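You operate a simulated robot arm through the tools that you are given. There is no shell and no other tool.

Carry out the task below with a simulated two-armed robot. There is one attempt and no reset: what you move stays moved.

## Task
Put the film carton on the small table top away on the top shelf of the store rack. Fetch the foils carton from the small table top and set it on the blue board. Open the cold cabinet door, fetch the short grey weight and set it on the upper shelf of the cold cabinet and shut the door again. Press the scale gross button two times. Take the teal-banded jug on the service table top and put it away on the middle shelf of the store rack. Open the right drawer of the tall cupboard, put the clear cup in the inside of the right drawer of the tall cupboard, then shut the drawer. Open the sticks drawer. The order is free. Set down upright: film carton, foils carton, short grey weight, teal-banded jug, clear cup.
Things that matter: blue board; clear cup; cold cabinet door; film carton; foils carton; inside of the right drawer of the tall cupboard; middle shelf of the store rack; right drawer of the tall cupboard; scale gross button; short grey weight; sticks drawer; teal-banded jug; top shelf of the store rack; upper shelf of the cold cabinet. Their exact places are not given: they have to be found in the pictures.

Only the result counts: the job must be done as asked and must still hold three seconds after the hand-in. Knocking over, shifting, dropping, spilling or breaking anything else fails it.

## Robot
Two 6-joint arms with two-finger grippers on one trunk, on a base that drives. Base frame: it is fixed to the floor where the robot stands at the start and does not move with it; the origin is under the middle of the robot, x ahead of it, y to its left, z up; the surface under the hand at the start is at about z = 0.85. Lengths are in m, angles in degrees, forces in N, time in s.
The left shoulder is at the start at [0.07, 0.148, 1.467], the right one opposite. With the tool pointing down near the work surface each hand reaches from about 0.34 to 0.62 m from the robot's upright axis, wherever it stands, measured 20 degrees to its own side. Places, roughly: blue board (27x20x2 cm) [0.8, 0.1, 0.9]; clear cup (10x10x10 cm) [3.1, 0.5, 0.9]; cold cabinet door [2.3, -3.6, 0.7]; film carton [0.5, 0, 1]; foils carton [0.5, 0.25, 1]; inside of the right drawer of the tall cupboard [2.7, 3.2, 0.6]; middle shelf of the store rack [-1.2, -0.6, 1]; right drawer of the tall cupboard [2.7, 3.1, 0.7]; scale gross button [0.9, -0.9, 0.9]; short grey weight [0.5, -0.5, 1]; sticks drawer [-0.9, 1.2, 0.6]; teal-banded jug [2.25, 0.75, 1]; top shelf of the store rack [-1.2, -0.6, 1.7]; upper shelf of the cold cabinet [2.3, -3.9, 0.8]. Payload 2.45 kg a hand.
The TCP of each hand is the grasp point between the finger pads, 0.03 m short of the fingertips. In the tool frame z runs along the fingers and y along their closing line. The gripper opens to 0.106 m. The gripper's body begins 0.079 m behind the TCP.
Orientation is told as [roll, pitch, yaw] about the base's x, y, z axes, in that order, counted from this pose: with the fingers straight down and closing along the base's y, the tool's x points along the base's -x, its y along +y and its z along -z.

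## Interface
- The arms move only by the tool nudge_tool. It takes "left_deltas", "right_deltas" or both (then of equal length, played together; a hand with none holds still); each is a list of rows, each a list of 3 entries, a list of its own where there are three numbers: the shift along the base's x, y, z in m, then the turn, a rotation vector about the base's x, y, z in rad, then the finger opening in m, from 0 to 0.106. In form: [[[dx, dy, dz], [rx, ry, rz], fingers], ...]. A call has 1 to 20 rows; each row shifts and turns the commanded pose from where the row before left it. A row lasts 0.2 s, in which the tool goes at most 0.05 m and 8.6 degrees; a call with a longer step from one row to the next is refused whole, and so is a gripper value outside its range. Where a pose cannot be reached the arm comes as near as it can. A force on the tool above 40 N (or 10 N above the force at the start of the call, whichever is more), or a blocked arm, ends the call early, and 0.2 s more pass. The fingers move at their own pace (about 0.072 m/s each) and stop on an object; they squeeze with about 25 N. The grip force told is the motor's: it shows also when the fingers shut on nothing. Time passes only in rows, and 0.2 s behind the last, so rows that do not move let the fingers close. The reply holds the time, the measured pose of the TCP, the force on the tool along the base axes, the opening and the grip force, in the units named above and with some noise, with the torque about the TCP (base axes, N m) and any sound that the robot's microphone picked up, and new pictures: "show" is both (left out), scene, wrist or none (wrist: the cameras of the hands that moved).
- Cameras (640 x 400 px; columns grow to the right, rows downward): "scene" is now at [0.1236, 0.0111, 1.6694]; the picture's right is [0.13, -0.99, 0.00], its down [-0.80, -0.11, -0.58] and it looks along [0.58, 0.08, -0.81] (base axes); focal length 274 px, centre (320, 200). "left" rides on the left gripper at [0.076, 0.002, -0.106] in its tool frame; the picture's right is [-0.02, 1.00, 0.00], its down [-0.78, -0.02, -0.62] and it looks along [-0.62, -0.01, 0.78] (tool axes); focal length 247 px, centre (320, 200). "right" rides on the right gripper at [0.076, -0.002, -0.106] in its tool frame; the picture's right is [0.02, 1.00, 0.00], its down [-0.78, 0.02, -0.62] and it looks along [-0.62, 0.01, 0.78] (tool axes); focal length 247 px, centre (320, 200).
- raise_lower(by): slides the trunk up (or, below 0, down) by that many m; the arms and the scene camera ride with it, the base frame stays. It gives what a move gives, with no picture.
- base_move(legs): drives the robot by 1 to 6 legs, each [ahead, left, turn to the left] in m, m and degrees, along the robot's own axes; the way and the turn of a leg run together, so that a leg with both is an arc; at most 1.5 m and 180 degrees a leg. The arms and the cameras ride along, it lands a little off, and it stops where it bumps. It gives what a move gives, and a new picture of the scene camera.
- head_to(pan, tilt): turns the head with the scene camera to pan (to the left, within 86 degrees either way) and tilt (down, from -29 to 69), counted from straight ahead of the robot. It gives what a move gives, and a new picture of the scene camera.
- probe_pixels(camera, pixels): for up to 12 pixels [column, row] of the newest picture of that camera ("zoom" is the newest enlarged one), the place [x, y, z] in the base frame of the surface seen there, good to about 0.003 m. The clock stands still meanwhile.
- close_up(camera, box): a new picture of the part [left, top, right, bottom] of that camera's present view, enlarged. The clock stands still meanwhile.
- sign_off(): hands the job in; it is judged then, once.

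Leave the grippers open and the arms clear of the work at the hand-in unless told otherwise.

The tools are called after "Call:" by a JSON object that holds its "op" and its "data". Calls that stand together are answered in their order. nudge_tool: Moves the arms, as the interface text tells. Its arguments: {"type":"object","properties":{"left_deltas":{"type":"array"},"right_deltas":{"type":"array"},"show":{"type":"string","enum":["both","scene","wrist","none"]}},"required":[]} The other tools are called the same way: raise_lower (by) slides the trunk up or down; base_move (legs) drives the base; head_to (pan, tilt) turns the head that bears the scene camera; probe_pixels (camera, pixels) gives the place of the surface under pixels of a picture; close_up (camera, box) takes an enlarged picture of a part of a camera's view; sign_off () hands the job in.

At the start:

```text
time_s: 0.0
left_tool_pos: [0.5127, 0.1997, 1.0874]
left_orientation: [0.0, 0.0, 0.0]
left_contact_force: [-0.2, -0.1, -0.3]
left_wrist_torque: [-0.04, 0.01, -0.01]
left_gripper_width: 0.1062
left_grasp_force: 0.0
right_tool_pos: [0.4995, -0.2653, 1.0666]
right_orientation: [0.0, 0.0, -0.1]
right_contact_force: [-0.3, 0.1, 0.3]
right_wrist_torque: [-0.01, -0.02, -0.01]
right_gripper_width: 0.1061
right_grasp_force: 0.1
trunk travel left (down, up): [-0.94, 0.0]
robot x, y, heading: [0.0011, 0.0007, -0.3]
head pan, tilt: [7.7, 54.2]
```

scene: 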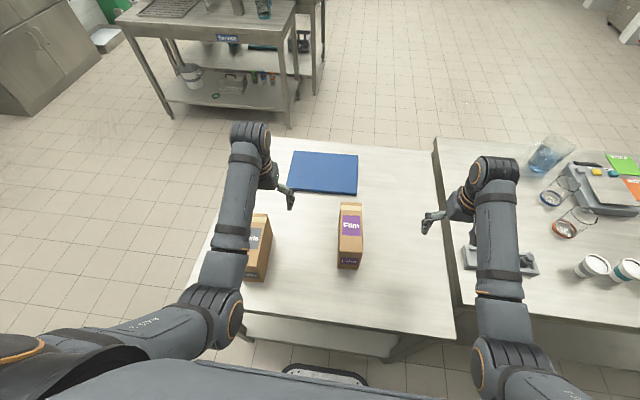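
right: 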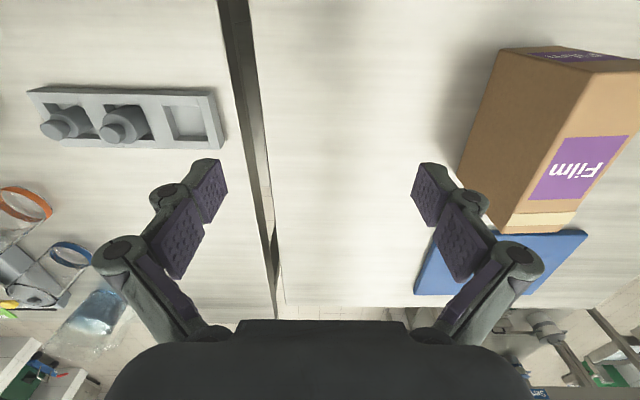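
left: 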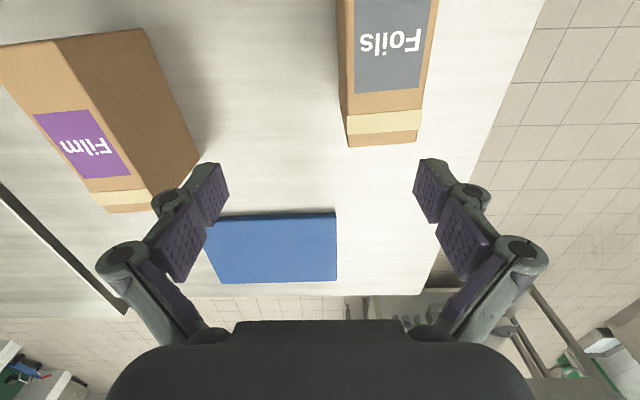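

I see the film carton near (349,235), the foils carton near (258,248) and the blue board near (323,172) in the scene picture. I'll probe points on them first.

Call:
{"op": "probe_pixels", "data": {"camera": "scene", "pixels": [[340, 204], [361, 204], [340, 240], [361, 242], [338, 266], [358, 268], [250, 215], [267, 215], [268, 280], [293, 152], [357, 156], [356, 194]]}}

Call:
{"op": "probe_pixels", "data": {"camera": "left", "pixels": [[350, 120], [418, 112], [352, 142], [415, 140], [340, 5], [436, 5], [100, 190], [145, 180], [5, 50], [140, 30], [210, 215], [335, 280]]}}

Call:
{"op": "close_up", "data": {"camera": "scene", "box": [200, 130, 420, 300]}}

```text
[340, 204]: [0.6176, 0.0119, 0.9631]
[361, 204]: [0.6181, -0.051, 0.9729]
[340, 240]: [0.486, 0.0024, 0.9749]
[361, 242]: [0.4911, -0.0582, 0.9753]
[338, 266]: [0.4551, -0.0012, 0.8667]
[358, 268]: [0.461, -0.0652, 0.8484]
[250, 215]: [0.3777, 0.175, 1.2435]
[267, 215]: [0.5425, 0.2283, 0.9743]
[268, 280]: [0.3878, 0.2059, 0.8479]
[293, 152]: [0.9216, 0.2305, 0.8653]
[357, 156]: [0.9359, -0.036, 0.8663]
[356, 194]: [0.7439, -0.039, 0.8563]
```

```text
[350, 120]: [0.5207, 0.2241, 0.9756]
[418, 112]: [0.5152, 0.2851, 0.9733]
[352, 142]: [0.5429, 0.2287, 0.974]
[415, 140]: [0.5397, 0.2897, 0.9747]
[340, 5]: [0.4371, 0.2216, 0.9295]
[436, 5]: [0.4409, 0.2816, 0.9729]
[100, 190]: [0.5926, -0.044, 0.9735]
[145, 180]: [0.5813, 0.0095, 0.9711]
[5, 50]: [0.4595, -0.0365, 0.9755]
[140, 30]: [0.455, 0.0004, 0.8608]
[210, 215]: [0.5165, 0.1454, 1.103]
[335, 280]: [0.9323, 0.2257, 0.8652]
```

```text
2.35 times, centred on (310, 215) of scene
```

zoom: 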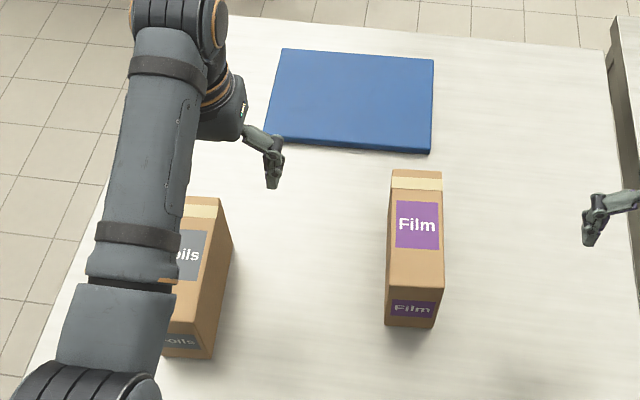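

The table top is at about z 0.847, and the carton tops are at about 0.975. Before moving anything I'll look around with the head.

Call:
{"op": "head_to", "data": {"pan": 0, "tilt": 20}}

Call:
{"op": "head_to", "data": {"pan": 60, "tilt": 25}}

Call:
{"op": "head_to", "data": {"pan": -60, "tilt": 30}}

Call:
{"op": "head_to", "data": {"pan": -25, "tilt": 55}}

```text
time_s: 1.0
left_tool_pos: [0.5127, 0.2005, 1.0866]
left_orientation: [0.0, 0.0, -0.1]
left_contact_force: [0.5, -0.8, 0.0]
left_wrist_torque: [0.01, 0.01, 0.03]
left_gripper_width: 0.106
left_grasp_force: 0.0
right_tool_pos: [0.4993, -0.2649, 1.067]
right_orientation: [0.0, 0.0, 0.0]
right_contact_force: [0.5, -0.7, -0.7]
right_wrist_torque: [0.0, 0.0, 0.01]
right_gripper_width: 0.106
right_grasp_force: 0.0
trunk travel left (down, up): [-0.94, 0.0]
robot x, y, heading: [-0.0031, -0.0002, 0.1]
head pan, tilt: [0.0, 20.0]
```

scene: 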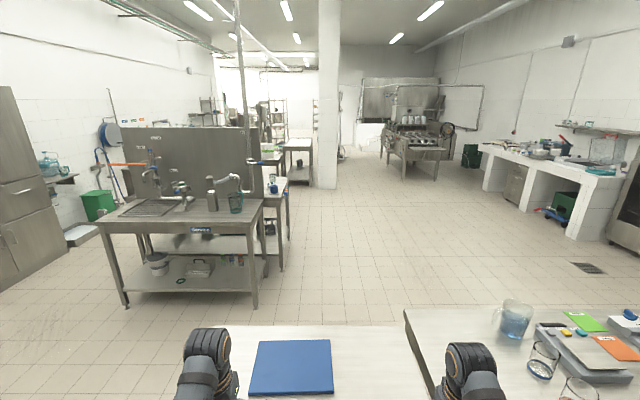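

```text
time_s: 2.3
left_tool_pos: [0.5117, 0.2003, 1.0878]
left_orientation: [0.0, 0.0, 0.0]
left_contact_force: [0.5, 0.0, 0.6]
left_wrist_torque: [-0.01, 0.01, -0.03]
left_gripper_width: 0.1061
left_grasp_force: 0.1
right_tool_pos: [0.4997, -0.2647, 1.0666]
right_orientation: [-0.1, -0.1, 0.0]
right_contact_force: [-0.1, -0.4, 0.2]
right_wrist_torque: [0.03, 0.03, -0.02]
right_gripper_width: 0.1062
right_grasp_force: 0.1
trunk travel left (down, up): [-0.94, 0.0]
robot x, y, heading: [-0.0014, 0.0013, 0.0]
head pan, tilt: [60.0, 25.0]
```

scene: 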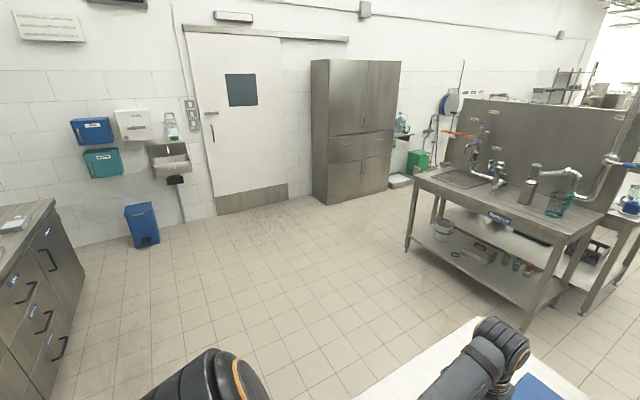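

```text
time_s: 4.3
left_tool_pos: [0.5123, 0.1996, 1.0876]
left_orientation: [-0.1, 0.0, 0.0]
left_contact_force: [0.0, 0.7, -0.2]
left_wrist_torque: [0.03, 0.03, -0.02]
left_gripper_width: 0.106
left_grasp_force: 0.1
right_tool_pos: [0.4991, -0.2635, 1.0663]
right_orientation: [0.0, -0.1, 0.0]
right_contact_force: [0.1, 0.1, 0.4]
right_wrist_torque: [0.0, 0.0, 0.02]
right_gripper_width: 0.106
right_grasp_force: 0.2
trunk travel left (down, up): [-0.94, 0.0]
robot x, y, heading: [0.0005, -0.0008, -0.0]
head pan, tilt: [-60.0, 30.0]
```

scene: 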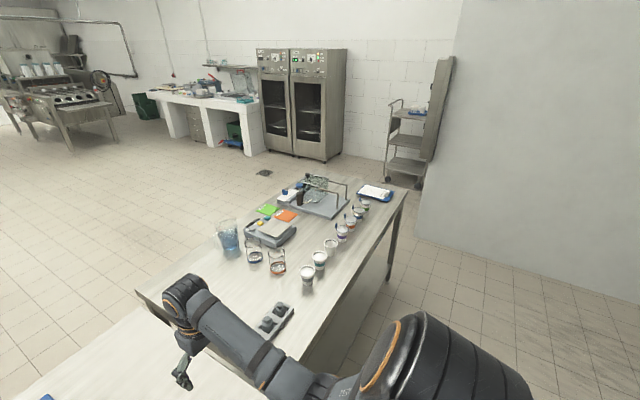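

```text
time_s: 5.3
left_tool_pos: [0.5125, 0.2003, 1.0866]
left_orientation: [0.0, -0.1, 0.0]
left_contact_force: [-0.4, 0.6, 0.3]
left_wrist_torque: [-0.02, 0.0, 0.01]
left_gripper_width: 0.106
left_grasp_force: 0.1
right_tool_pos: [0.499, -0.2642, 1.0674]
right_orientation: [0.0, 0.0, 0.0]
right_contact_force: [-0.6, -0.7, -0.1]
right_wrist_torque: [-0.03, 0.0, -0.03]
right_gripper_width: 0.1059
right_grasp_force: 0.0
trunk travel left (down, up): [-0.94, 0.0]
robot x, y, heading: [-0.001, 0.0001, 0.1]
head pan, tilt: [-25.0, 55.0]
```

scene: 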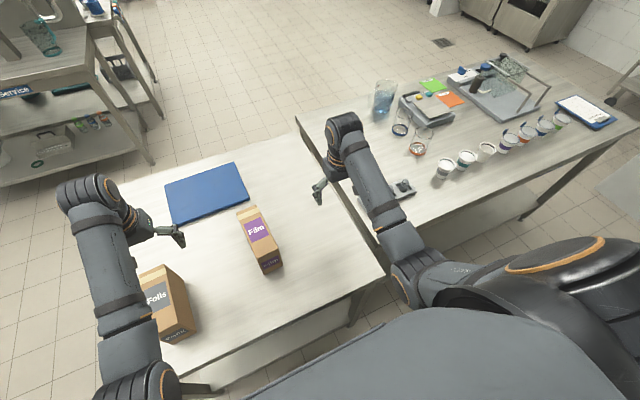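

Now I'll zoom in on the scale at about (430,108) and the weight tray at about (400,190).

Call:
{"op": "close_up", "data": {"camera": "scene", "box": [370, 70, 480, 160]}}

Call:
{"op": "probe_pixels", "data": {"camera": "scene", "pixels": [[418, 94], [427, 95], [430, 110], [405, 108], [300, 117], [384, 270], [200, 385], [120, 185], [290, 122], [530, 220], [620, 130], [380, 272]]}}

Call:
{"op": "close_up", "data": {"camera": "right", "box": [20, 70, 240, 160]}}

Call:
{"op": "probe_pixels", "data": {"camera": "right", "pixels": [[60, 130], [116, 130], [70, 112], [128, 112], [30, 92], [215, 92], [222, 148], [50, 148], [190, 120], [150, 95], [58, 120], [112, 118]]}}

```text
4.44 times, centred on (425, 115) of scene
```

zoom: 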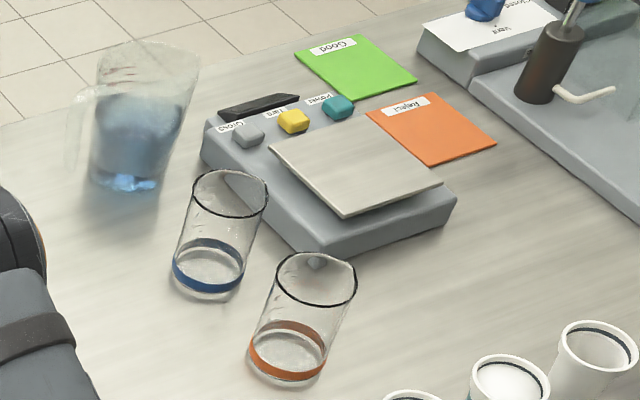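

```text
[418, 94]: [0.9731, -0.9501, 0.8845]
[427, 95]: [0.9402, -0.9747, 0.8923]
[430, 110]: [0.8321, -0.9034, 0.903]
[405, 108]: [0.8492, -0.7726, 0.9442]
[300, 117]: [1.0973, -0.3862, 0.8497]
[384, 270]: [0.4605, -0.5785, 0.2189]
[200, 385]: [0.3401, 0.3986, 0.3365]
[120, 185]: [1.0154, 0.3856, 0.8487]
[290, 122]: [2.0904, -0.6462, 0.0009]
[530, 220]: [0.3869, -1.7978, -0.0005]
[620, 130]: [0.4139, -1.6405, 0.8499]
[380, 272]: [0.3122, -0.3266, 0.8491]
```

```text
2.91 times, centred on (130, 115) of right
```

zoom: 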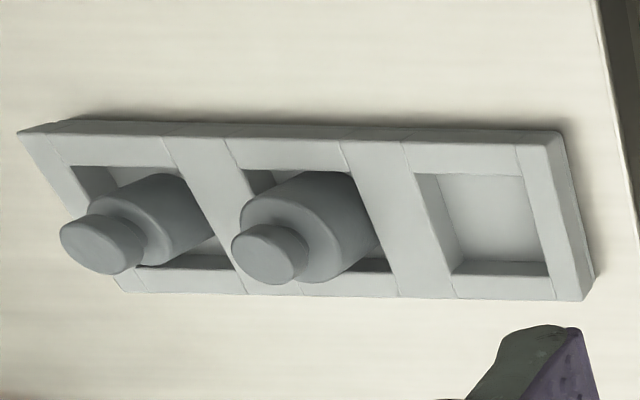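

```text
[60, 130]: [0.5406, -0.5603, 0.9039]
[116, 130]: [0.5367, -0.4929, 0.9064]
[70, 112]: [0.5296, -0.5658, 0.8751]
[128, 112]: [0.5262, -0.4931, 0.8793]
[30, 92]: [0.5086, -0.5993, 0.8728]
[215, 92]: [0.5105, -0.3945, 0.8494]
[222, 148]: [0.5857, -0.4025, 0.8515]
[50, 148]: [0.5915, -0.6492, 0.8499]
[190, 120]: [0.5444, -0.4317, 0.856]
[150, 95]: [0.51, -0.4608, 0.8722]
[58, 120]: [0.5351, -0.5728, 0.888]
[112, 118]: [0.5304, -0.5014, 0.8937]
```

The table's near edge is about x 0.31–0.34 and its far edge about 1.02–1.1. I'll bring the left hand over the foils carton and the right hand over the weight tray to look closer.

Call:
{"op": "nudge_tool", "data": {"left_deltas": [[[-0.03, 0.02, 0], [0, 0, 0], 0.106], [[-0.03, 0.02, 0], [0, 0, 0], 0.106], [[0, 0.01, 0], [0, 0, 0], 0.106], [[0, 0, 0], [0, 0, 0], 0.106], [[0, 0, 0], [0, 0, 0], 0.106], [[0, 0, 0], [0, 0, 0], 0.106]], "right_deltas": [[[0, -0.04, 0.01], [0, 0, 0], 0.106], [[0, -0.04, 0.01], [0, 0, 0], 0.106], [[0, -0.04, 0.01], [0, 0, 0], 0.106], [[0, -0.04, 0], [0, 0, 0], 0.106], [[0, -0.04, 0], [0, 0, 0], 0.106], [[0, -0.04, 0], [0, 0, 0], 0.106]]}}

```text
time_s: 6.7
left_tool_pos: [0.4578, 0.2518, 1.0754]
left_orientation: [0.0, 0.0, 0.1]
left_contact_force: [0.7, -0.5, 0.7]
left_wrist_torque: [0.03, -0.02, 0.01]
left_gripper_width: 0.106
left_grasp_force: 0.0
left hand out of reach, approached as far as the arm can: row 1, 2
right_tool_pos: [0.4967, -0.5051, 1.095]
right_orientation: [0.1, 0.0, 0.0]
right_contact_force: [0.3, 0.2, 0.0]
right_wrist_torque: [0.04, -0.02, -0.02]
right_gripper_width: 0.106
right_grasp_force: 0.0
trunk travel left (down, up): [-0.94, 0.0]
robot x, y, heading: [0.0001, 0.0003, -0.0]
head pan, tilt: [-25.0, 55.0]
```

scene: 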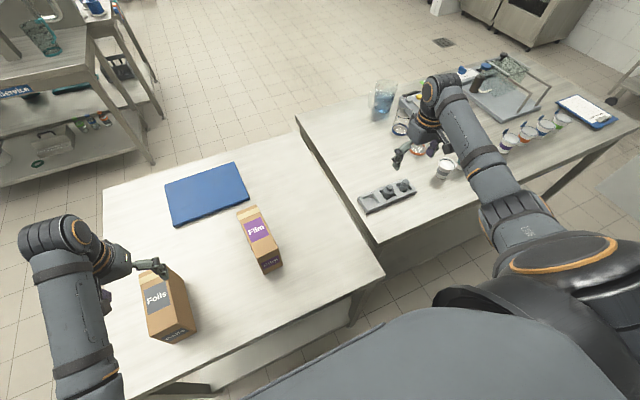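
right: 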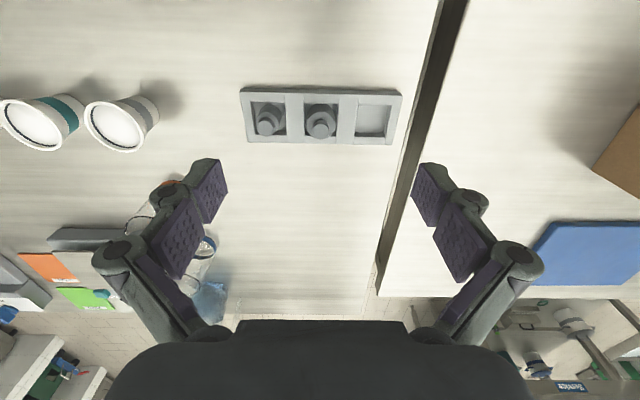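
left: 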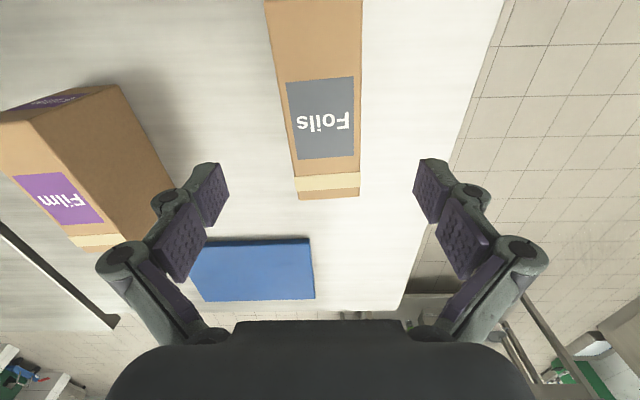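

Call:
{"op": "close_up", "data": {"camera": "right", "box": [230, 70, 420, 160]}}

Call:
{"op": "probe_pixels", "data": {"camera": "right", "pixels": [[268, 128], [321, 128], [266, 127], [320, 130], [245, 92], [400, 92], [392, 142], [250, 141], [374, 120], [318, 108], [268, 106], [268, 132]]}}

Call:
{"op": "probe_pixels", "data": {"camera": "left", "pixels": [[268, 20], [359, 20], [280, 80], [360, 80], [296, 190], [358, 190], [298, 198], [358, 196], [150, 180], [195, 260], [311, 240], [314, 298]]}}

Call:
{"op": "probe_pixels", "data": {"camera": "scene", "pixels": [[143, 290], [152, 342], [162, 340], [196, 330], [186, 285], [165, 185], [238, 163], [248, 198], [175, 226], [242, 206], [282, 268], [254, 205]]}}

```text
3.37 times, centred on (325, 115) of right
```

zoom: 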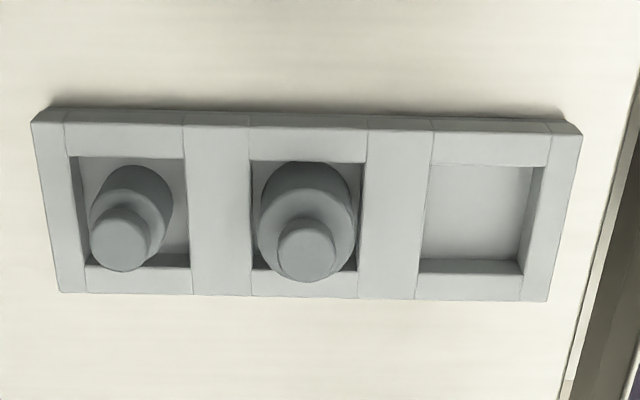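

```text
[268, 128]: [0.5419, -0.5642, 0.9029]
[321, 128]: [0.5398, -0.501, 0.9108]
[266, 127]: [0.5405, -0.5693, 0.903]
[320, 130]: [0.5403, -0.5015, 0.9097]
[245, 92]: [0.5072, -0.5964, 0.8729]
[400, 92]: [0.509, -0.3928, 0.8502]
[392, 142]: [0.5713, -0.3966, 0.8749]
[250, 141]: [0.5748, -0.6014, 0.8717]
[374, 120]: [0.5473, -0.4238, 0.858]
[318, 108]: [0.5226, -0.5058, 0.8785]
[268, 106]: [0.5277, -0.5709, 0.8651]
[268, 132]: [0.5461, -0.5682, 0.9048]
```

```text
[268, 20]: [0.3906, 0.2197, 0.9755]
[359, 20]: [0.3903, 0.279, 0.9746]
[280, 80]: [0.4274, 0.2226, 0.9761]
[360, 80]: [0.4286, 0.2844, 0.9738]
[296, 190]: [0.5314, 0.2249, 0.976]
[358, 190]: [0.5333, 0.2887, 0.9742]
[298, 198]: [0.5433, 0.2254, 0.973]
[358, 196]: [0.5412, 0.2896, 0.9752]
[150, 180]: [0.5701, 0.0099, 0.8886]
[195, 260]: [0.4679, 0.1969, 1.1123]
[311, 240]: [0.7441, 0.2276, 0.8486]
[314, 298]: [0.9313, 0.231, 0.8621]
```

```text
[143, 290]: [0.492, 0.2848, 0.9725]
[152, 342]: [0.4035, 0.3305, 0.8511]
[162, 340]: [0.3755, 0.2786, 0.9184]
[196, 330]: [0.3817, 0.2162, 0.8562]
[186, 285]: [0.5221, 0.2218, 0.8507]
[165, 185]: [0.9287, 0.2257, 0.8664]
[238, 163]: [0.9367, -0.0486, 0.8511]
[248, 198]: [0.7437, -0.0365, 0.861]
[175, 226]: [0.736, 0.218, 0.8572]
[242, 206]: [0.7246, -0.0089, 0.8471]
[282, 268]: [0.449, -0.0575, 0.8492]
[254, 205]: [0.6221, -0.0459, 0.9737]
```

The two grey weights stand at y≈-0.567 (top about 0.903) and y≈-0.502 (top about 0.910). I'll measure them again later. Next I'll raise both hands a little, back off and turn round to study the rack and the drawer unit before choosing the grasp for the film carton.

Call:
{"op": "nudge_tool", "data": {"right_deltas": [[[0, 0.04, 0.0], [0, 0, 0], 0.106], [[0, 0.04, 0.0], [0, 0, 0], 0.106], [[0, 0.04, 0.0], [0, 0, 0], 0.106], [[0, 0.04, 0], [0, 0, 0], 0.106], [[0, 0.04, 0], [0, 0, 0], 0.106], [[0, 0.03, 0], [0, 0, 0], 0.106]], "show": "none"}}

Call:
{"op": "base_move", "data": {"legs": [[-0.3, 0, 0], [0, 0, 120], [0, 0, 60]]}}

Call:
{"op": "head_to", "data": {"pan": 35, "tilt": 15}}

Call:
{"op": "head_to", "data": {"pan": -50, "tilt": 30}}

```text
time_s: 8.1
left_tool_pos: [0.4577, 0.2526, 1.0746]
left_orientation: [-0.1, 0.0, 0.0]
left_contact_force: [0.4, 1.0, -0.4]
left_wrist_torque: [0.01, 0.0, -0.06]
left_gripper_width: 0.106
left_grasp_force: 0.1
right_tool_pos: [0.499, -0.2748, 1.0963]
right_orientation: [-0.1, 0.1, 0.0]
right_contact_force: [-0.3, 0.1, -0.4]
right_wrist_torque: [-0.03, -0.03, 0.01]
right_gripper_width: 0.1063
right_grasp_force: 0.0
trunk travel left (down, up): [-0.94, 0.0]
robot x, y, heading: [-0.0013, -0.0011, -0.0]
head pan, tilt: [-25.0, 55.0]
```

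```text
time_s: 17.8
left_tool_pos: [-0.7611, -0.2554, 1.0752]
left_orientation: [0.0, 0.0, -179.5]
left_contact_force: [-0.3, -0.5, -0.2]
left_wrist_torque: [0.01, 0.01, -0.04]
left_gripper_width: 0.1056
left_grasp_force: 0.1
right_tool_pos: [-0.8077, 0.2719, 1.0957]
right_orientation: [0.1, 0.0, -179.5]
right_contact_force: [0.4, -0.9, -0.1]
right_wrist_torque: [-0.05, -0.01, -0.01]
right_gripper_width: 0.1061
right_grasp_force: 0.1
trunk travel left (down, up): [-0.94, 0.0]
robot x, y, heading: [-0.3052, -0.0002, -179.4]
head pan, tilt: [-25.0, 55.0]
```

scene: 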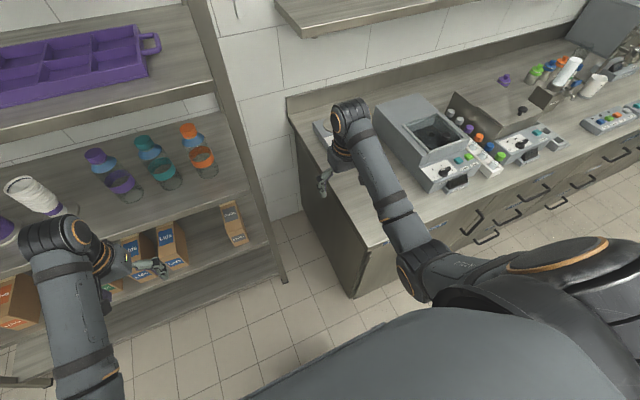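

```text
time_s: 19.1
left_tool_pos: [-0.7608, -0.2565, 1.0751]
left_orientation: [-0.1, 0.0, -179.5]
left_contact_force: [-0.1, 0.5, 0.0]
left_wrist_torque: [-0.02, -0.01, -0.01]
left_gripper_width: 0.1059
left_grasp_force: 0.1
right_tool_pos: [-0.8078, 0.2714, 1.0962]
right_orientation: [0.0, 0.0, -179.5]
right_contact_force: [-0.3, -0.5, -0.1]
right_wrist_torque: [-0.02, -0.01, 0.01]
right_gripper_width: 0.1062
right_grasp_force: 0.1
trunk travel left (down, up): [-0.94, 0.0]
robot x, y, heading: [-0.3032, -0.0015, -179.8]
head pan, tilt: [35.0, 15.0]
```

scene: 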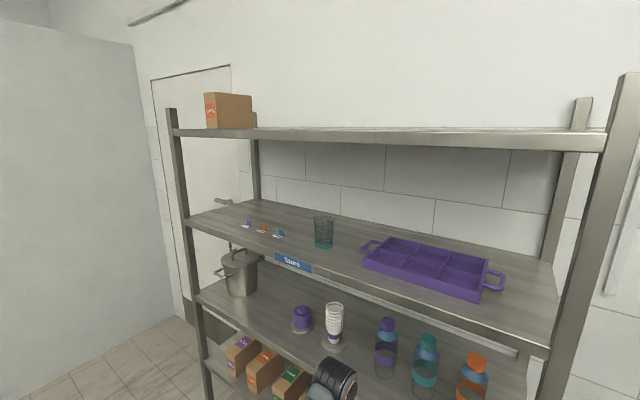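

```text
time_s: 20.7
left_tool_pos: [-0.7614, -0.256, 1.0741]
left_orientation: [0.0, 0.0, -179.5]
left_contact_force: [-0.3, 0.3, 0.0]
left_wrist_torque: [0.0, -0.03, -0.01]
left_gripper_width: 0.1059
left_grasp_force: 0.0
right_tool_pos: [-0.8079, 0.272, 1.0964]
right_orientation: [0.0, 0.1, -179.5]
right_contact_force: [0.4, 0.0, 0.3]
right_wrist_torque: [0.03, 0.03, 0.01]
right_gripper_width: 0.1059
right_grasp_force: 0.2
trunk travel left (down, up): [-0.94, 0.0]
robot x, y, heading: [-0.3066, 0.0026, -179.4]
head pan, tilt: [-50.0, 30.0]
```

scene: 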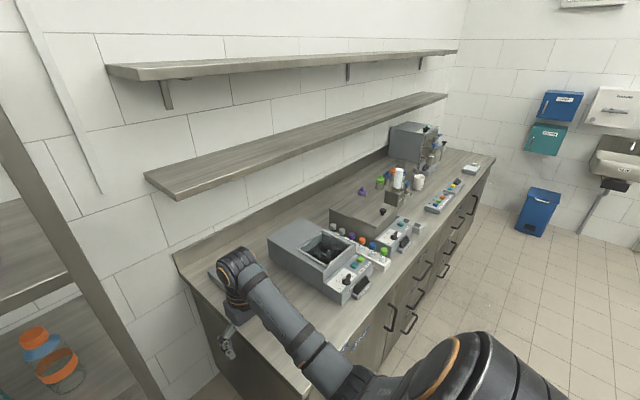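

The rack has several levels. I'll turn the head back to it and probe the shelf heights and extents.

Call:
{"op": "head_to", "data": {"pan": 35, "tilt": 15}}

Call:
{"op": "probe_pixels", "data": {"camera": "scene", "pixels": [[400, 138], [180, 133], [600, 145], [230, 128], [290, 215], [225, 228], [540, 320], [480, 250], [300, 300], [280, 340], [440, 380], [240, 110]]}}

Call:
{"op": "close_up", "data": {"camera": "scene", "box": [150, 80, 400, 400]}}

Call:
{"op": "head_to", "data": {"pan": 35, "tilt": 50}}

Call:
{"op": "probe_pixels", "data": {"camera": "scene", "pixels": [[320, 30], [320, 100], [320, 150], [400, 200], [200, 200], [300, 260], [150, 100], [500, 100], [320, 320], [100, 150], [450, 30], [560, 150]]}}

```text
time_s: 22.3
left_tool_pos: [-0.7598, -0.2567, 1.0748]
left_orientation: [0.1, 0.0, -179.5]
left_contact_force: [0.8, -0.1, -1.0]
left_wrist_torque: [-0.02, -0.01, 0.02]
left_gripper_width: 0.1061
left_grasp_force: 0.1
right_tool_pos: [-0.8079, 0.2726, 1.096]
right_orientation: [0.0, 0.0, -179.5]
right_contact_force: [-0.6, 0.2, 0.2]
right_wrist_torque: [-0.01, -0.01, -0.01]
right_gripper_width: 0.1061
right_grasp_force: 0.0
trunk travel left (down, up): [-0.94, 0.0]
robot x, y, heading: [-0.3054, -0.0034, -179.6]
head pan, tilt: [35.0, 15.0]
```

scene: 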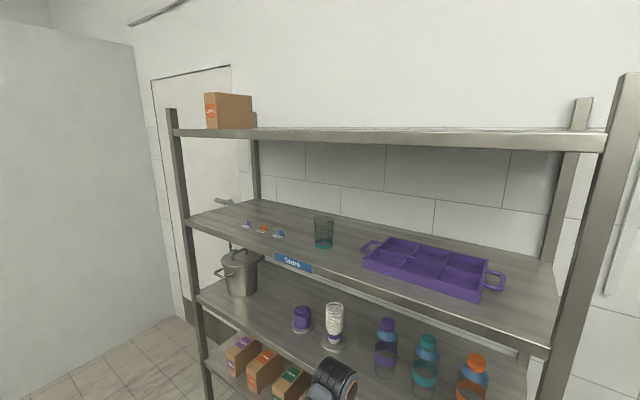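

```text
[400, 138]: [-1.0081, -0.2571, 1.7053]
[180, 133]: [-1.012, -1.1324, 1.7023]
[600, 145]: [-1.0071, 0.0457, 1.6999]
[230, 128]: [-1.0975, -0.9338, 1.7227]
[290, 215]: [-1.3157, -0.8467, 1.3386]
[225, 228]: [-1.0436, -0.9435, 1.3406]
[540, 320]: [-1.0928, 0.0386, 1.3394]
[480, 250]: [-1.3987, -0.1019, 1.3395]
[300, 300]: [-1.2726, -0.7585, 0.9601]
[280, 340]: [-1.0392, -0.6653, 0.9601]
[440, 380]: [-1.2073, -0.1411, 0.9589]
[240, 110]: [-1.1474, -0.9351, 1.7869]
```

```text
1.25 times, centred on (275, 240) of scene
```

zoom: 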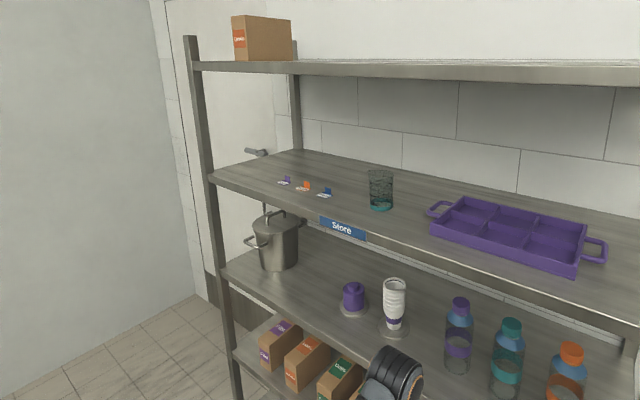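

```text
time_s: 23.3
left_tool_pos: [-0.7609, -0.2563, 1.0746]
left_orientation: [-0.1, 0.0, -179.5]
left_contact_force: [0.1, 0.4, -0.1]
left_wrist_torque: [0.01, -0.02, 0.0]
left_gripper_width: 0.1062
left_grasp_force: 0.1
right_tool_pos: [-0.8068, 0.2717, 1.0964]
right_orientation: [0.0, 0.1, -179.6]
right_contact_force: [-0.2, -0.2, 0.8]
right_wrist_torque: [0.0, 0.01, -0.02]
right_gripper_width: 0.1059
right_grasp_force: 0.0
trunk travel left (down, up): [-0.94, 0.0]
robot x, y, heading: [-0.3063, 0.0025, -179.6]
head pan, tilt: [35.0, 50.0]
```

scene: 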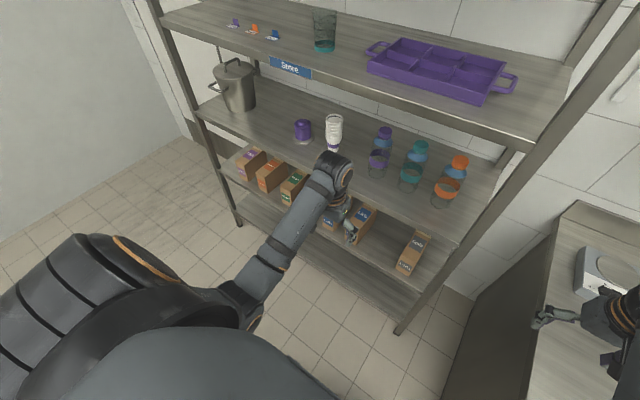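

```text
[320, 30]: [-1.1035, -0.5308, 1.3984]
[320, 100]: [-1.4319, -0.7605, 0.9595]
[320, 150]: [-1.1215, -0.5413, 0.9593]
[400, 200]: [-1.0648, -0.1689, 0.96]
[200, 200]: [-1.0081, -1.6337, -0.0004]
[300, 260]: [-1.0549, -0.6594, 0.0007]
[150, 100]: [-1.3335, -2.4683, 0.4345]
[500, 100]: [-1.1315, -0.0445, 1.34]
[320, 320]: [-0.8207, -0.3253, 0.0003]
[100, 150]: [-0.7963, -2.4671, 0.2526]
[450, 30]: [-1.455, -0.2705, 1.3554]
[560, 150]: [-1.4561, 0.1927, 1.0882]
```

The shelf surfaces are at z ≈ 1.72 (top), 1.34, 0.96 (middle of five) and lower. I'll turn back to face the table and, in free air, test how far the right arm reaches at the top shelf's height with the tool pointing down.

Call:
{"op": "base_move", "data": {"legs": [[0.1, 0, 0], [0, 0, 90], [0, 0, 90]]}}

```text
time_s: 25.8
left_tool_pos: [-0.7599, -0.385, 1.0748]
left_orientation: [0.2, 0.0, -161.4]
left_contact_force: [-0.7, 1.0, -0.1]
left_wrist_torque: [-0.02, -0.01, 0.0]
left_gripper_width: 0.1061
left_grasp_force: 0.0
right_tool_pos: [-0.9687, 0.1151, 1.0963]
right_orientation: [-1.5, 0.7, -162.7]
right_contact_force: [-0.2, 0.3, 1.0]
right_wrist_torque: [-0.01, -0.01, 0.0]
right_gripper_width: 0.1059
right_grasp_force: 0.0
trunk travel left (down, up): [-0.94, 0.0]
robot x, y, heading: [-0.409, -0.0038, -161.4]
head pan, tilt: [35.0, 50.0]
stopped in leg 2: the force on the tool passed its limit at 147 N (the readings are from after the stop); the commanded pose is now the measured one
```

scene: 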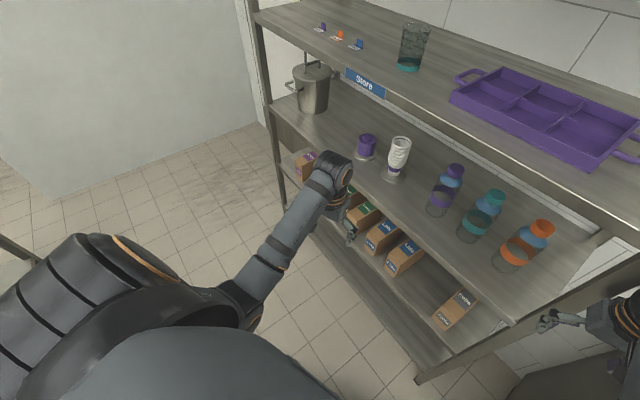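

I drove the wrong way: "ahead" was toward the rack, and the right hand touched the rack post. I'll undo the turn the way it came, back away and then turn.

Call:
{"op": "base_move", "data": {"legs": [[0, 0, -18], [-0.25, 0, 0]]}}

Call:
{"op": "head_to", "data": {"pan": 35, "tilt": 40}}

```text
time_s: 28.6
left_tool_pos: [-0.6254, -0.2576, 1.0731]
left_orientation: [0.0, 0.1, -179.3]
left_contact_force: [-0.2, 0.7, 0.3]
left_wrist_torque: [0.01, -0.01, 0.01]
left_gripper_width: 0.1056
left_grasp_force: 0.2
right_tool_pos: [-0.6691, 0.2826, 1.0956]
right_orientation: [-1.5, 0.9, 179.4]
right_contact_force: [-0.4, 0.2, -0.5]
right_wrist_torque: [0.01, 0.02, -0.04]
right_gripper_width: 0.106
right_grasp_force: 0.0
trunk travel left (down, up): [-0.94, 0.0]
robot x, y, heading: [-0.1702, 0.0016, -179.2]
head pan, tilt: [35.0, 50.0]
```

scene: 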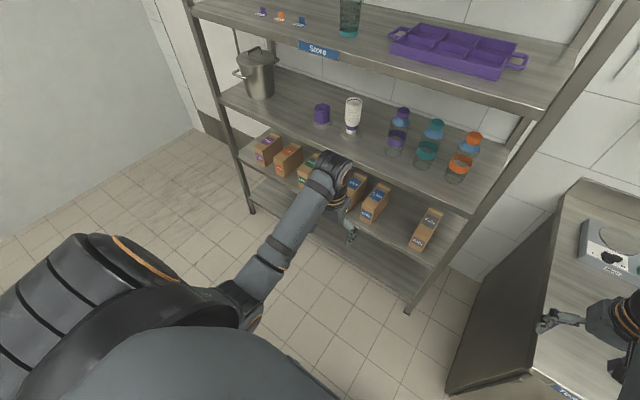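

```text
time_s: 29.3
left_tool_pos: [-0.6245, -0.2555, 1.0736]
left_orientation: [0.1, 0.0, -179.3]
left_contact_force: [1.3, 0.1, -0.1]
left_wrist_torque: [-0.01, -0.01, 0.01]
left_gripper_width: 0.1061
left_grasp_force: 0.0
right_tool_pos: [-0.6673, 0.2847, 1.0966]
right_orientation: [-1.6, 0.7, 179.4]
right_contact_force: [0.1, 0.0, 0.8]
right_wrist_torque: [0.0, -0.01, -0.02]
right_gripper_width: 0.1059
right_grasp_force: 0.0
trunk travel left (down, up): [-0.94, 0.0]
robot x, y, heading: [-0.1688, 0.0034, -179.6]
head pan, tilt: [35.0, 40.0]
```

scene: 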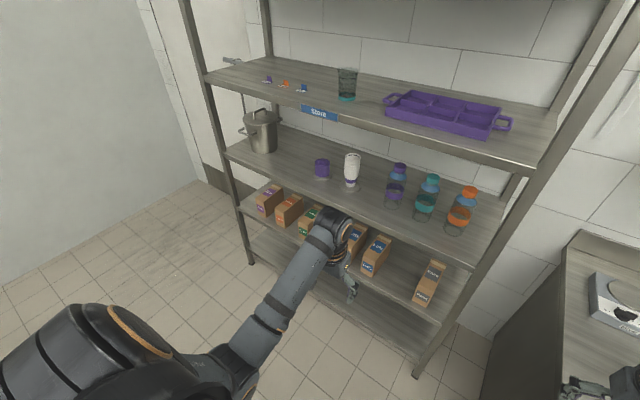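

Nothing on the rack looks disturbed. Next I'll turn left 180° with clear room and run the reach test.

Call:
{"op": "base_move", "data": {"legs": [[0, 0, 90], [0, 0, 89.6], [-0.1, 0, 0]]}}

Call:
{"op": "nudge_tool", "data": {"right_deltas": [[[0, 0, 0.05], [0.026, 0, 0.02], 0.106], [[0, 0, 0.05], [0, 0, 0], 0.106], [[0, 0, 0.05], [0, 0, 0], 0.106], [[0, 0, 0.05], [0, 0, 0], 0.106], [[0, 0, 0.05], [0, 0, 0], 0.106], [[0, 0, 0.05], [0, 0, 0], 0.106], [[0, 0, 0.05], [0, 0, 0], 0.106], [[0, 0, 0.05], [0, 0, 0], 0.106], [[0, 0, 0.05], [0, 0, 0], 0.106], [[0, 0, 0.05], [0, 0, 0], 0.106], [[0, 0, 0.05], [0, 0, 0], 0.106], [[0, 0, 0.05], [0, 0, 0], 0.106], [[0, 0, 0.05], [0, 0, 0], 0.106], [[0, 0, 0.05], [0, 0, 0], 0.106], [[0, 0, 0.05], [0, 0, 0], 0.106]], "show": "scene"}}

```text
time_s: 38.0
left_tool_pos: [0.1975, 0.2384, 1.0732]
left_orientation: [0.1, 0.3, -2.3]
left_contact_force: [-0.4, -0.9, 0.8]
left_wrist_torque: [-0.01, 0.02, -0.01]
left_gripper_width: 0.106
left_grasp_force: 0.0
right_tool_pos: [0.2123, -0.301, 1.0938]
right_orientation: [-1.6, 0.9, -3.7]
right_contact_force: [0.5, 1.0, 0.8]
right_wrist_torque: [0.02, 0.07, 0.0]
right_gripper_width: 0.1058
right_grasp_force: 0.0
trunk travel left (down, up): [-0.94, 0.0]
robot x, y, heading: [-0.2734, 0.0076, -2.4]
head pan, tilt: [35.0, 40.0]
```

scene: 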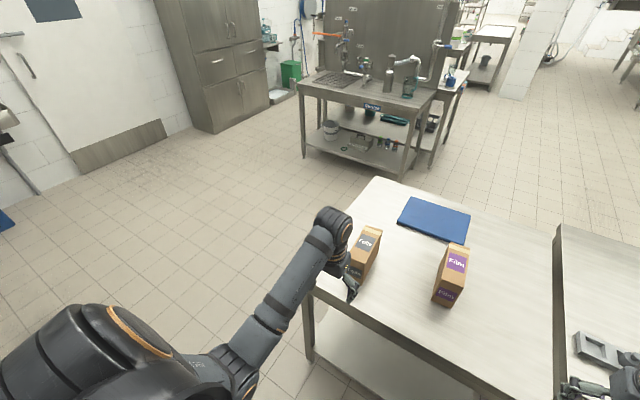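

```text
time_s: 41.2
left_tool_pos: [0.1948, 0.2389, 1.0759]
left_orientation: [0.1, 0.0, -2.4]
left_contact_force: [0.0, -0.9, -0.3]
left_wrist_torque: [-0.03, -0.02, -0.02]
left_gripper_width: 0.1057
left_grasp_force: 0.1
right_tool_pos: [0.3307, -0.3924, 1.4917]
right_orientation: [-0.2, 0.7, -2.5]
right_contact_force: [-0.2, -0.6, 0.4]
right_wrist_torque: [0.01, 0.0, 0.0]
right_gripper_width: 0.1061
right_grasp_force: 0.1
right hand out of reach, approached as far as the arm can: row 1, 2, 3, 4, 5, 6, 7, 8, 9, 12, 13, 14, 15
trunk travel left (down, up): [-0.94, 0.0]
robot x, y, heading: [-0.2703, 0.0051, -2.2]
head pan, tilt: [35.0, 40.0]
```

scene: 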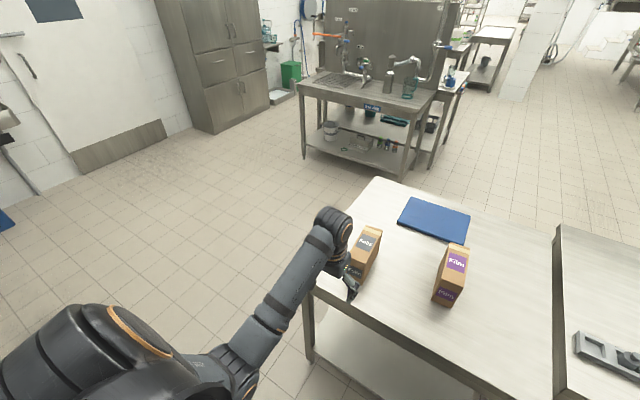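

With the tool down the hand tops out near z 1.49. I'll test with the tool pitched up to horizontal, turning about −y.

Call:
{"op": "nudge_tool", "data": {"right_deltas": [[[0, 0, 0], [0, -0.145, 0], 0.106], [[0, 0, 0], [0, -0.145, 0], 0.106], [[0, 0, 0], [0, -0.145, 0], 0.106], [[0, 0, 0], [0, -0.145, 0], 0.106], [[0, 0, 0], [0, -0.145, 0], 0.106], [[0, 0, 0], [0, 0, 0], 0.106]], "show": "none"}}

Call:
{"op": "nudge_tool", "data": {"right_deltas": [[[0, 0, 0], [0, -0.145, 0], 0.106], [[0, 0, 0], [0, -0.145, 0], 0.106], [[0, 0, 0], [0, -0.145, 0], 0.106], [[0, 0, 0], [0, -0.145, 0], 0.106], [[0, 0, 0], [0, -0.145, 0], 0.106], [[0, 0, 0], [0, 0, 0], 0.106]], "show": "scene"}}

```text
time_s: 42.6
left_tool_pos: [0.1943, 0.239, 1.0745]
left_orientation: [0.1, -0.1, -2.4]
left_contact_force: [0.0, 0.2, 1.0]
left_wrist_torque: [-0.01, -0.01, 0.02]
left_gripper_width: 0.1058
left_grasp_force: 0.1
right_tool_pos: [0.452, -0.4419, 1.5478]
right_orientation: [2.0, -40.7, -3.4]
right_contact_force: [-0.1, 0.4, -0.1]
right_wrist_torque: [-0.03, -0.01, -0.01]
right_gripper_width: 0.1062
right_grasp_force: 0.1
right hand out of reach, approached as far as the arm can: row 1, 2, 3, 4, 5
trunk travel left (down, up): [-0.94, 0.0]
robot x, y, heading: [-0.2716, 0.0077, -2.5]
head pan, tilt: [35.0, 40.0]
```

```text
time_s: 44.0
left_tool_pos: [0.1945, 0.2398, 1.0746]
left_orientation: [0.1, 0.1, -2.4]
left_contact_force: [0.5, 0.1, 0.1]
left_wrist_torque: [-0.01, 0.01, -0.02]
left_gripper_width: 0.1059
left_grasp_force: 0.0
right_tool_pos: [0.5417, -0.4849, 1.5829]
right_orientation: [17.6, -82.0, -17.9]
right_contact_force: [0.1, 0.5, 0.3]
right_wrist_torque: [0.02, 0.02, -0.03]
right_gripper_width: 0.1059
right_grasp_force: 0.1
right hand out of reach, approached as far as the arm can: row 1, 2, 3, 4, 5
trunk travel left (down, up): [-0.94, 0.0]
robot x, y, heading: [-0.2733, 0.006, -2.5]
head pan, tilt: [35.0, 40.0]
```

scene: 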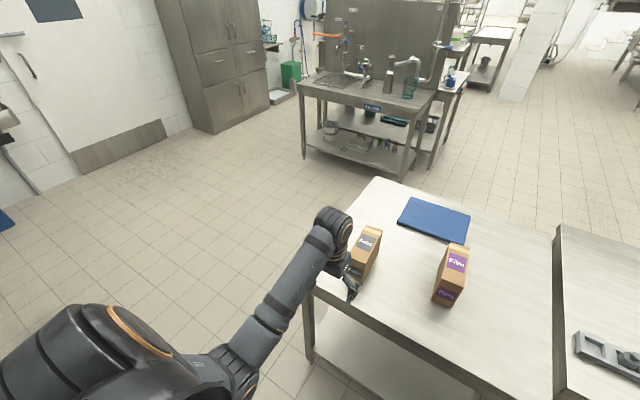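

The hand settled at z 1.58 while commanded to 1.84 close to the body. I'll move the commanded pose forward to see whether the reach improves.

Call:
{"op": "nudge_tool", "data": {"right_deltas": [[[0.05, 0.02, 0], [0, -0.12, 0], 0.106], [[0.05, 0.02, 0], [0, 0, 0], 0.106], [[0.05, 0.02, 0], [0, 0, 0], 0.106], [[0.05, 0.01, 0], [0, 0, 0], 0.106], [[0.05, 0, 0], [0, 0, 0], 0.106], [[0.02, 0, 0], [0, 0, 0], 0.106], [[0, 0, 0], [0, 0, 0], 0.106]], "show": "none"}}

```text
refused: row 1 steps farther than a row can; nothing moved
```

Call:
{"op": "nudge_tool", "data": {"right_deltas": [[[0.045, 0.02, 0], [0, -0.12, 0], 0.106], [[0.045, 0.02, 0], [0, 0, 0], 0.106], [[0.045, 0.02, 0], [0, 0, 0], 0.106], [[0.045, 0.01, 0], [0, 0, 0], 0.106], [[0.045, 0, 0], [0, 0, 0], 0.106], [[0.045, 0, 0], [0, 0, 0], 0.106], [[0, 0, 0], [0, 0, 0], 0.106]], "show": "none"}}

```text
time_s: 45.6
left_tool_pos: [0.1941, 0.2409, 1.0742]
left_orientation: [0.1, 0.0, -2.3]
left_contact_force: [0.0, -0.3, -0.6]
left_wrist_torque: [-0.01, 0.0, 0.01]
left_gripper_width: 0.1062
left_grasp_force: 0.0
right_tool_pos: [0.5821, -0.419, 1.5715]
right_orientation: [71.3, -87.4, -71.4]
right_contact_force: [0.3, 0.1, -0.8]
right_wrist_torque: [-0.01, 0.0, 0.03]
right_gripper_width: 0.1061
right_grasp_force: 0.0
right hand out of reach, approached as far as the arm can: row 1, 2, 3, 4, 5, 6
trunk travel left (down, up): [-0.94, 0.0]
robot x, y, heading: [-0.2675, 0.0081, -2.3]
head pan, tilt: [35.0, 40.0]
```

Still capped near z 1.57. I'll look at the arm itself to understand its shape.

Call:
{"op": "head_to", "data": {"pan": -35, "tilt": 10}}

Call:
{"op": "probe_pixels", "data": {"camera": "scene", "pixels": [[200, 200], [250, 200], [300, 220], [320, 240], [350, 250], [400, 260], [450, 300], [500, 320], [550, 350], [300, 180], [260, 240], [400, 220]]}}

```text
time_s: 47.0
left_tool_pos: [0.1928, 0.2404, 1.0746]
left_orientation: [0.1, 0.0, -2.3]
left_contact_force: [0.2, 0.3, -0.1]
left_wrist_torque: [-0.03, -0.02, -0.02]
left_gripper_width: 0.1059
left_grasp_force: 0.1
right_tool_pos: [0.5832, -0.4194, 1.5718]
right_orientation: [71.1, -87.4, -71.3]
right_contact_force: [-0.2, 0.0, 0.7]
right_wrist_torque: [0.02, -0.01, -0.01]
right_gripper_width: 0.1061
right_grasp_force: 0.0
trunk travel left (down, up): [-0.94, 0.0]
robot x, y, heading: [-0.2736, 0.0058, -2.2]
head pan, tilt: [-35.0, 10.0]
```

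scene: 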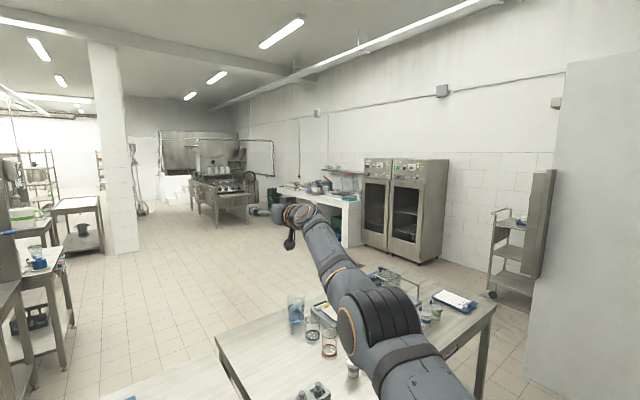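

```text
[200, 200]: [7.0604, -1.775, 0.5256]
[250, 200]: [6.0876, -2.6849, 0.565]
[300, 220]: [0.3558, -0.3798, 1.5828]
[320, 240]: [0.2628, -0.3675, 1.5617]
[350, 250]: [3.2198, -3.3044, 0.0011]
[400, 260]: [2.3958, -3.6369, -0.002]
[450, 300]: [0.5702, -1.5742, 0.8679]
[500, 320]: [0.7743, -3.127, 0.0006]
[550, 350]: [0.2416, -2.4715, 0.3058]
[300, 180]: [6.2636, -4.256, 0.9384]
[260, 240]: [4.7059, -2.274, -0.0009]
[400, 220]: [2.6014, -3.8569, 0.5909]
```

Call:
{"op": "nudge_tool", "data": {"right_deltas": [[[-0.02, 0, -0.045], [0, 0, 0], 0.106], [[-0.02, 0, -0.045], [0, 0, 0], 0.106], [[-0.02, 0, -0.045], [0, 0, 0], 0.106], [[-0.02, 0, -0.045], [0, 0, 0], 0.106], [[-0.02, 0, -0.045], [0, 0, 0], 0.106], [[0, 0, -0.045], [0, 0, 0], 0.106], [[0, 0, -0.045], [0, 0, 0], 0.106], [[0, 0, 0], [0, 0, 0], 0.106]], "show": "scene"}}

```text
time_s: 48.8
left_tool_pos: [0.1931, 0.2398, 1.0747]
left_orientation: [0.2, 0.0, -2.4]
left_contact_force: [0.4, 0.3, 0.0]
left_wrist_torque: [-0.04, -0.01, -0.01]
left_gripper_width: 0.1059
left_grasp_force: 0.1
right_tool_pos: [0.4847, -0.4258, 1.2514]
right_orientation: [71.5, -87.5, -71.6]
right_contact_force: [0.1, -0.1, -0.1]
right_wrist_torque: [0.02, 0.01, 0.01]
right_gripper_width: 0.1059
right_grasp_force: 0.1
trunk travel left (down, up): [-0.94, 0.0]
robot x, y, heading: [-0.2738, 0.0068, -2.5]
head pan, tilt: [-35.0, 10.0]
```

scene: 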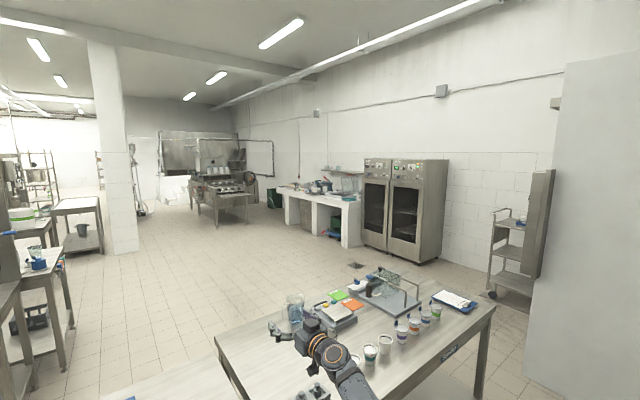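

The commanded pose appears to be clamped to what is reachable. I'll step straight up from here with the tool horizontal and watch where it starts to limit.

Call:
{"op": "nudge_tool", "data": {"right_deltas": [[[0, 0.03, 0.04], [0, 0, 0], 0.106], [[0, 0.03, 0.04], [0, 0, 0], 0.106], [[0, 0.03, 0.04], [0, 0, 0], 0.106], [[0, 0.0, 0.04], [0, 0, 0], 0.106], [[0, 0, 0.04], [0, 0, 0], 0.106], [[0, 0, 0.04], [0, 0, 0], 0.106], [[0, 0, 0.04], [0, 0, 0], 0.106], [[0, 0, 0.04], [0, 0, 0], 0.106], [[0, 0, 0.04], [0, 0, 0], 0.106], [[0, 0, 0.04], [0, 0, 0], 0.106], [[0, 0, 0.04], [0, 0, 0], 0.106], [[0, 0, 0.04], [0, 0, 0], 0.106]], "show": "scene"}}

```text
time_s: 51.4
left_tool_pos: [0.1935, 0.2395, 1.0751]
left_orientation: [0.1, 0.0, -2.2]
left_contact_force: [0.4, 0.0, -0.3]
left_wrist_torque: [0.01, -0.03, 0.01]
left_gripper_width: 0.1063
left_grasp_force: 0.1
right_tool_pos: [0.482, -0.3335, 1.7352]
right_orientation: [70.4, -87.4, -70.6]
right_contact_force: [-1.0, -0.1, 0.1]
right_wrist_torque: [0.02, 0.0, 0.0]
right_gripper_width: 0.1058
right_grasp_force: 0.0
trunk travel left (down, up): [-0.94, 0.0]
robot x, y, heading: [-0.2733, 0.0056, -2.6]
head pan, tilt: [-35.0, 10.0]
```

scene: 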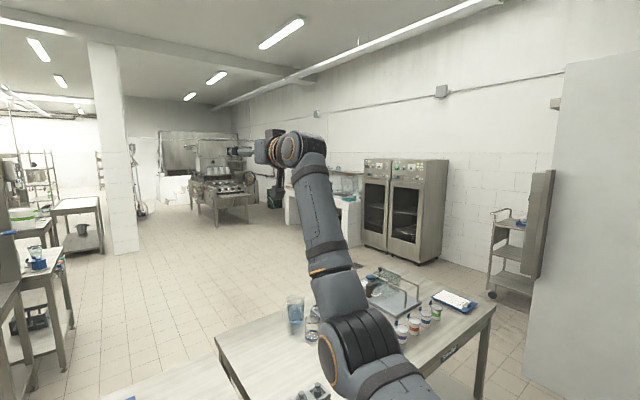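

That reached z 1.735 freely, so the earlier cap came from the inner limit. I'll continue up, then test tilting back down to 45° and to vertical.

Call:
{"op": "nudge_tool", "data": {"right_deltas": [[[0, 0, 0.04], [0, 0, 0], 0.106], [[0, 0, 0.04], [0, 0, 0], 0.106], [[0, 0, 0.04], [0, 0, 0], 0.106], [[0, 0, 0], [0, 0, 0], 0.106]], "show": "none"}}

Call:
{"op": "nudge_tool", "data": {"right_deltas": [[[0, 0, 0], [0, 0.14, 0], 0.106], [[0, 0, 0], [0, 0.14, 0], 0.106], [[0, 0, 0], [0, 0.14, 0], 0.106], [[0, 0, 0], [0, 0.14, 0], 0.106], [[0, 0, 0], [0, 0, 0], 0.106]], "show": "none"}}

```text
time_s: 52.4
left_tool_pos: [0.1946, 0.2394, 1.0743]
left_orientation: [0.1, 0.0, -2.3]
left_contact_force: [0.4, 1.1, 0.3]
left_wrist_torque: [0.03, 0.01, 0.02]
left_gripper_width: 0.106
left_grasp_force: 0.1
right_tool_pos: [0.4786, -0.3319, 1.8479]
right_orientation: [71.9, -87.4, -72.0]
right_contact_force: [0.6, 0.0, -0.1]
right_wrist_torque: [0.01, -0.02, 0.0]
right_gripper_width: 0.1058
right_grasp_force: 0.1
right hand out of reach, approached as far as the arm can: row 3
trunk travel left (down, up): [-0.94, 0.0]
robot x, y, heading: [-0.2734, 0.0023, -2.2]
head pan, tilt: [-35.0, 10.0]
```

```text
time_s: 53.6
left_tool_pos: [0.1933, 0.2404, 1.0747]
left_orientation: [0.1, 0.0, -2.3]
left_contact_force: [-0.4, -0.2, -0.3]
left_wrist_torque: [0.0, 0.0, -0.02]
left_gripper_width: 0.1059
left_grasp_force: 0.0
right_tool_pos: [0.4048, -0.3053, 1.7841]
right_orientation: [3.6, -57.0, -4.5]
right_contact_force: [0.7, 0.2, 0.4]
right_wrist_torque: [-0.02, -0.01, 0.02]
right_gripper_width: 0.106
right_grasp_force: 0.1
right hand out of reach, approached as far as the arm can: row 1, 2, 3, 4
trunk travel left (down, up): [-0.94, 0.0]
robot x, y, heading: [-0.2735, 0.0032, -2.5]
head pan, tilt: [-35.0, 10.0]
```

Horizontal reaches 1.85, and 33° below horizontal reaches 1.784 at 0.68 m ahead. I'll test a nearer point at that tilt.

Call:
{"op": "nudge_tool", "data": {"right_deltas": [[[-0.04, 0, 0.0], [0, 0, 0], 0.106], [[-0.04, 0, 0.02], [0, 0, 0], 0.106], [[-0.02, 0, 0.03], [0, 0, 0], 0.106], [[0, 0, 0.03], [0, 0, 0], 0.106], [[0, 0, 0.0], [0, 0, 0], 0.106]], "show": "none"}}

```text
time_s: 54.8
left_tool_pos: [0.1944, 0.2396, 1.0749]
left_orientation: [0.1, 0.0, -2.3]
left_contact_force: [0.6, 0.6, 0.4]
left_wrist_torque: [0.03, 0.03, 0.0]
left_gripper_width: 0.1058
left_grasp_force: 0.0
right_tool_pos: [0.3041, -0.3081, 1.8665]
right_orientation: [3.6, -57.1, -4.4]
right_contact_force: [0.3, 0.5, 0.4]
right_wrist_torque: [-0.01, 0.0, -0.01]
right_gripper_width: 0.1061
right_grasp_force: 0.0
trunk travel left (down, up): [-0.94, 0.0]
robot x, y, heading: [-0.2726, 0.0035, -2.6]
head pan, tilt: [-35.0, 10.0]
```

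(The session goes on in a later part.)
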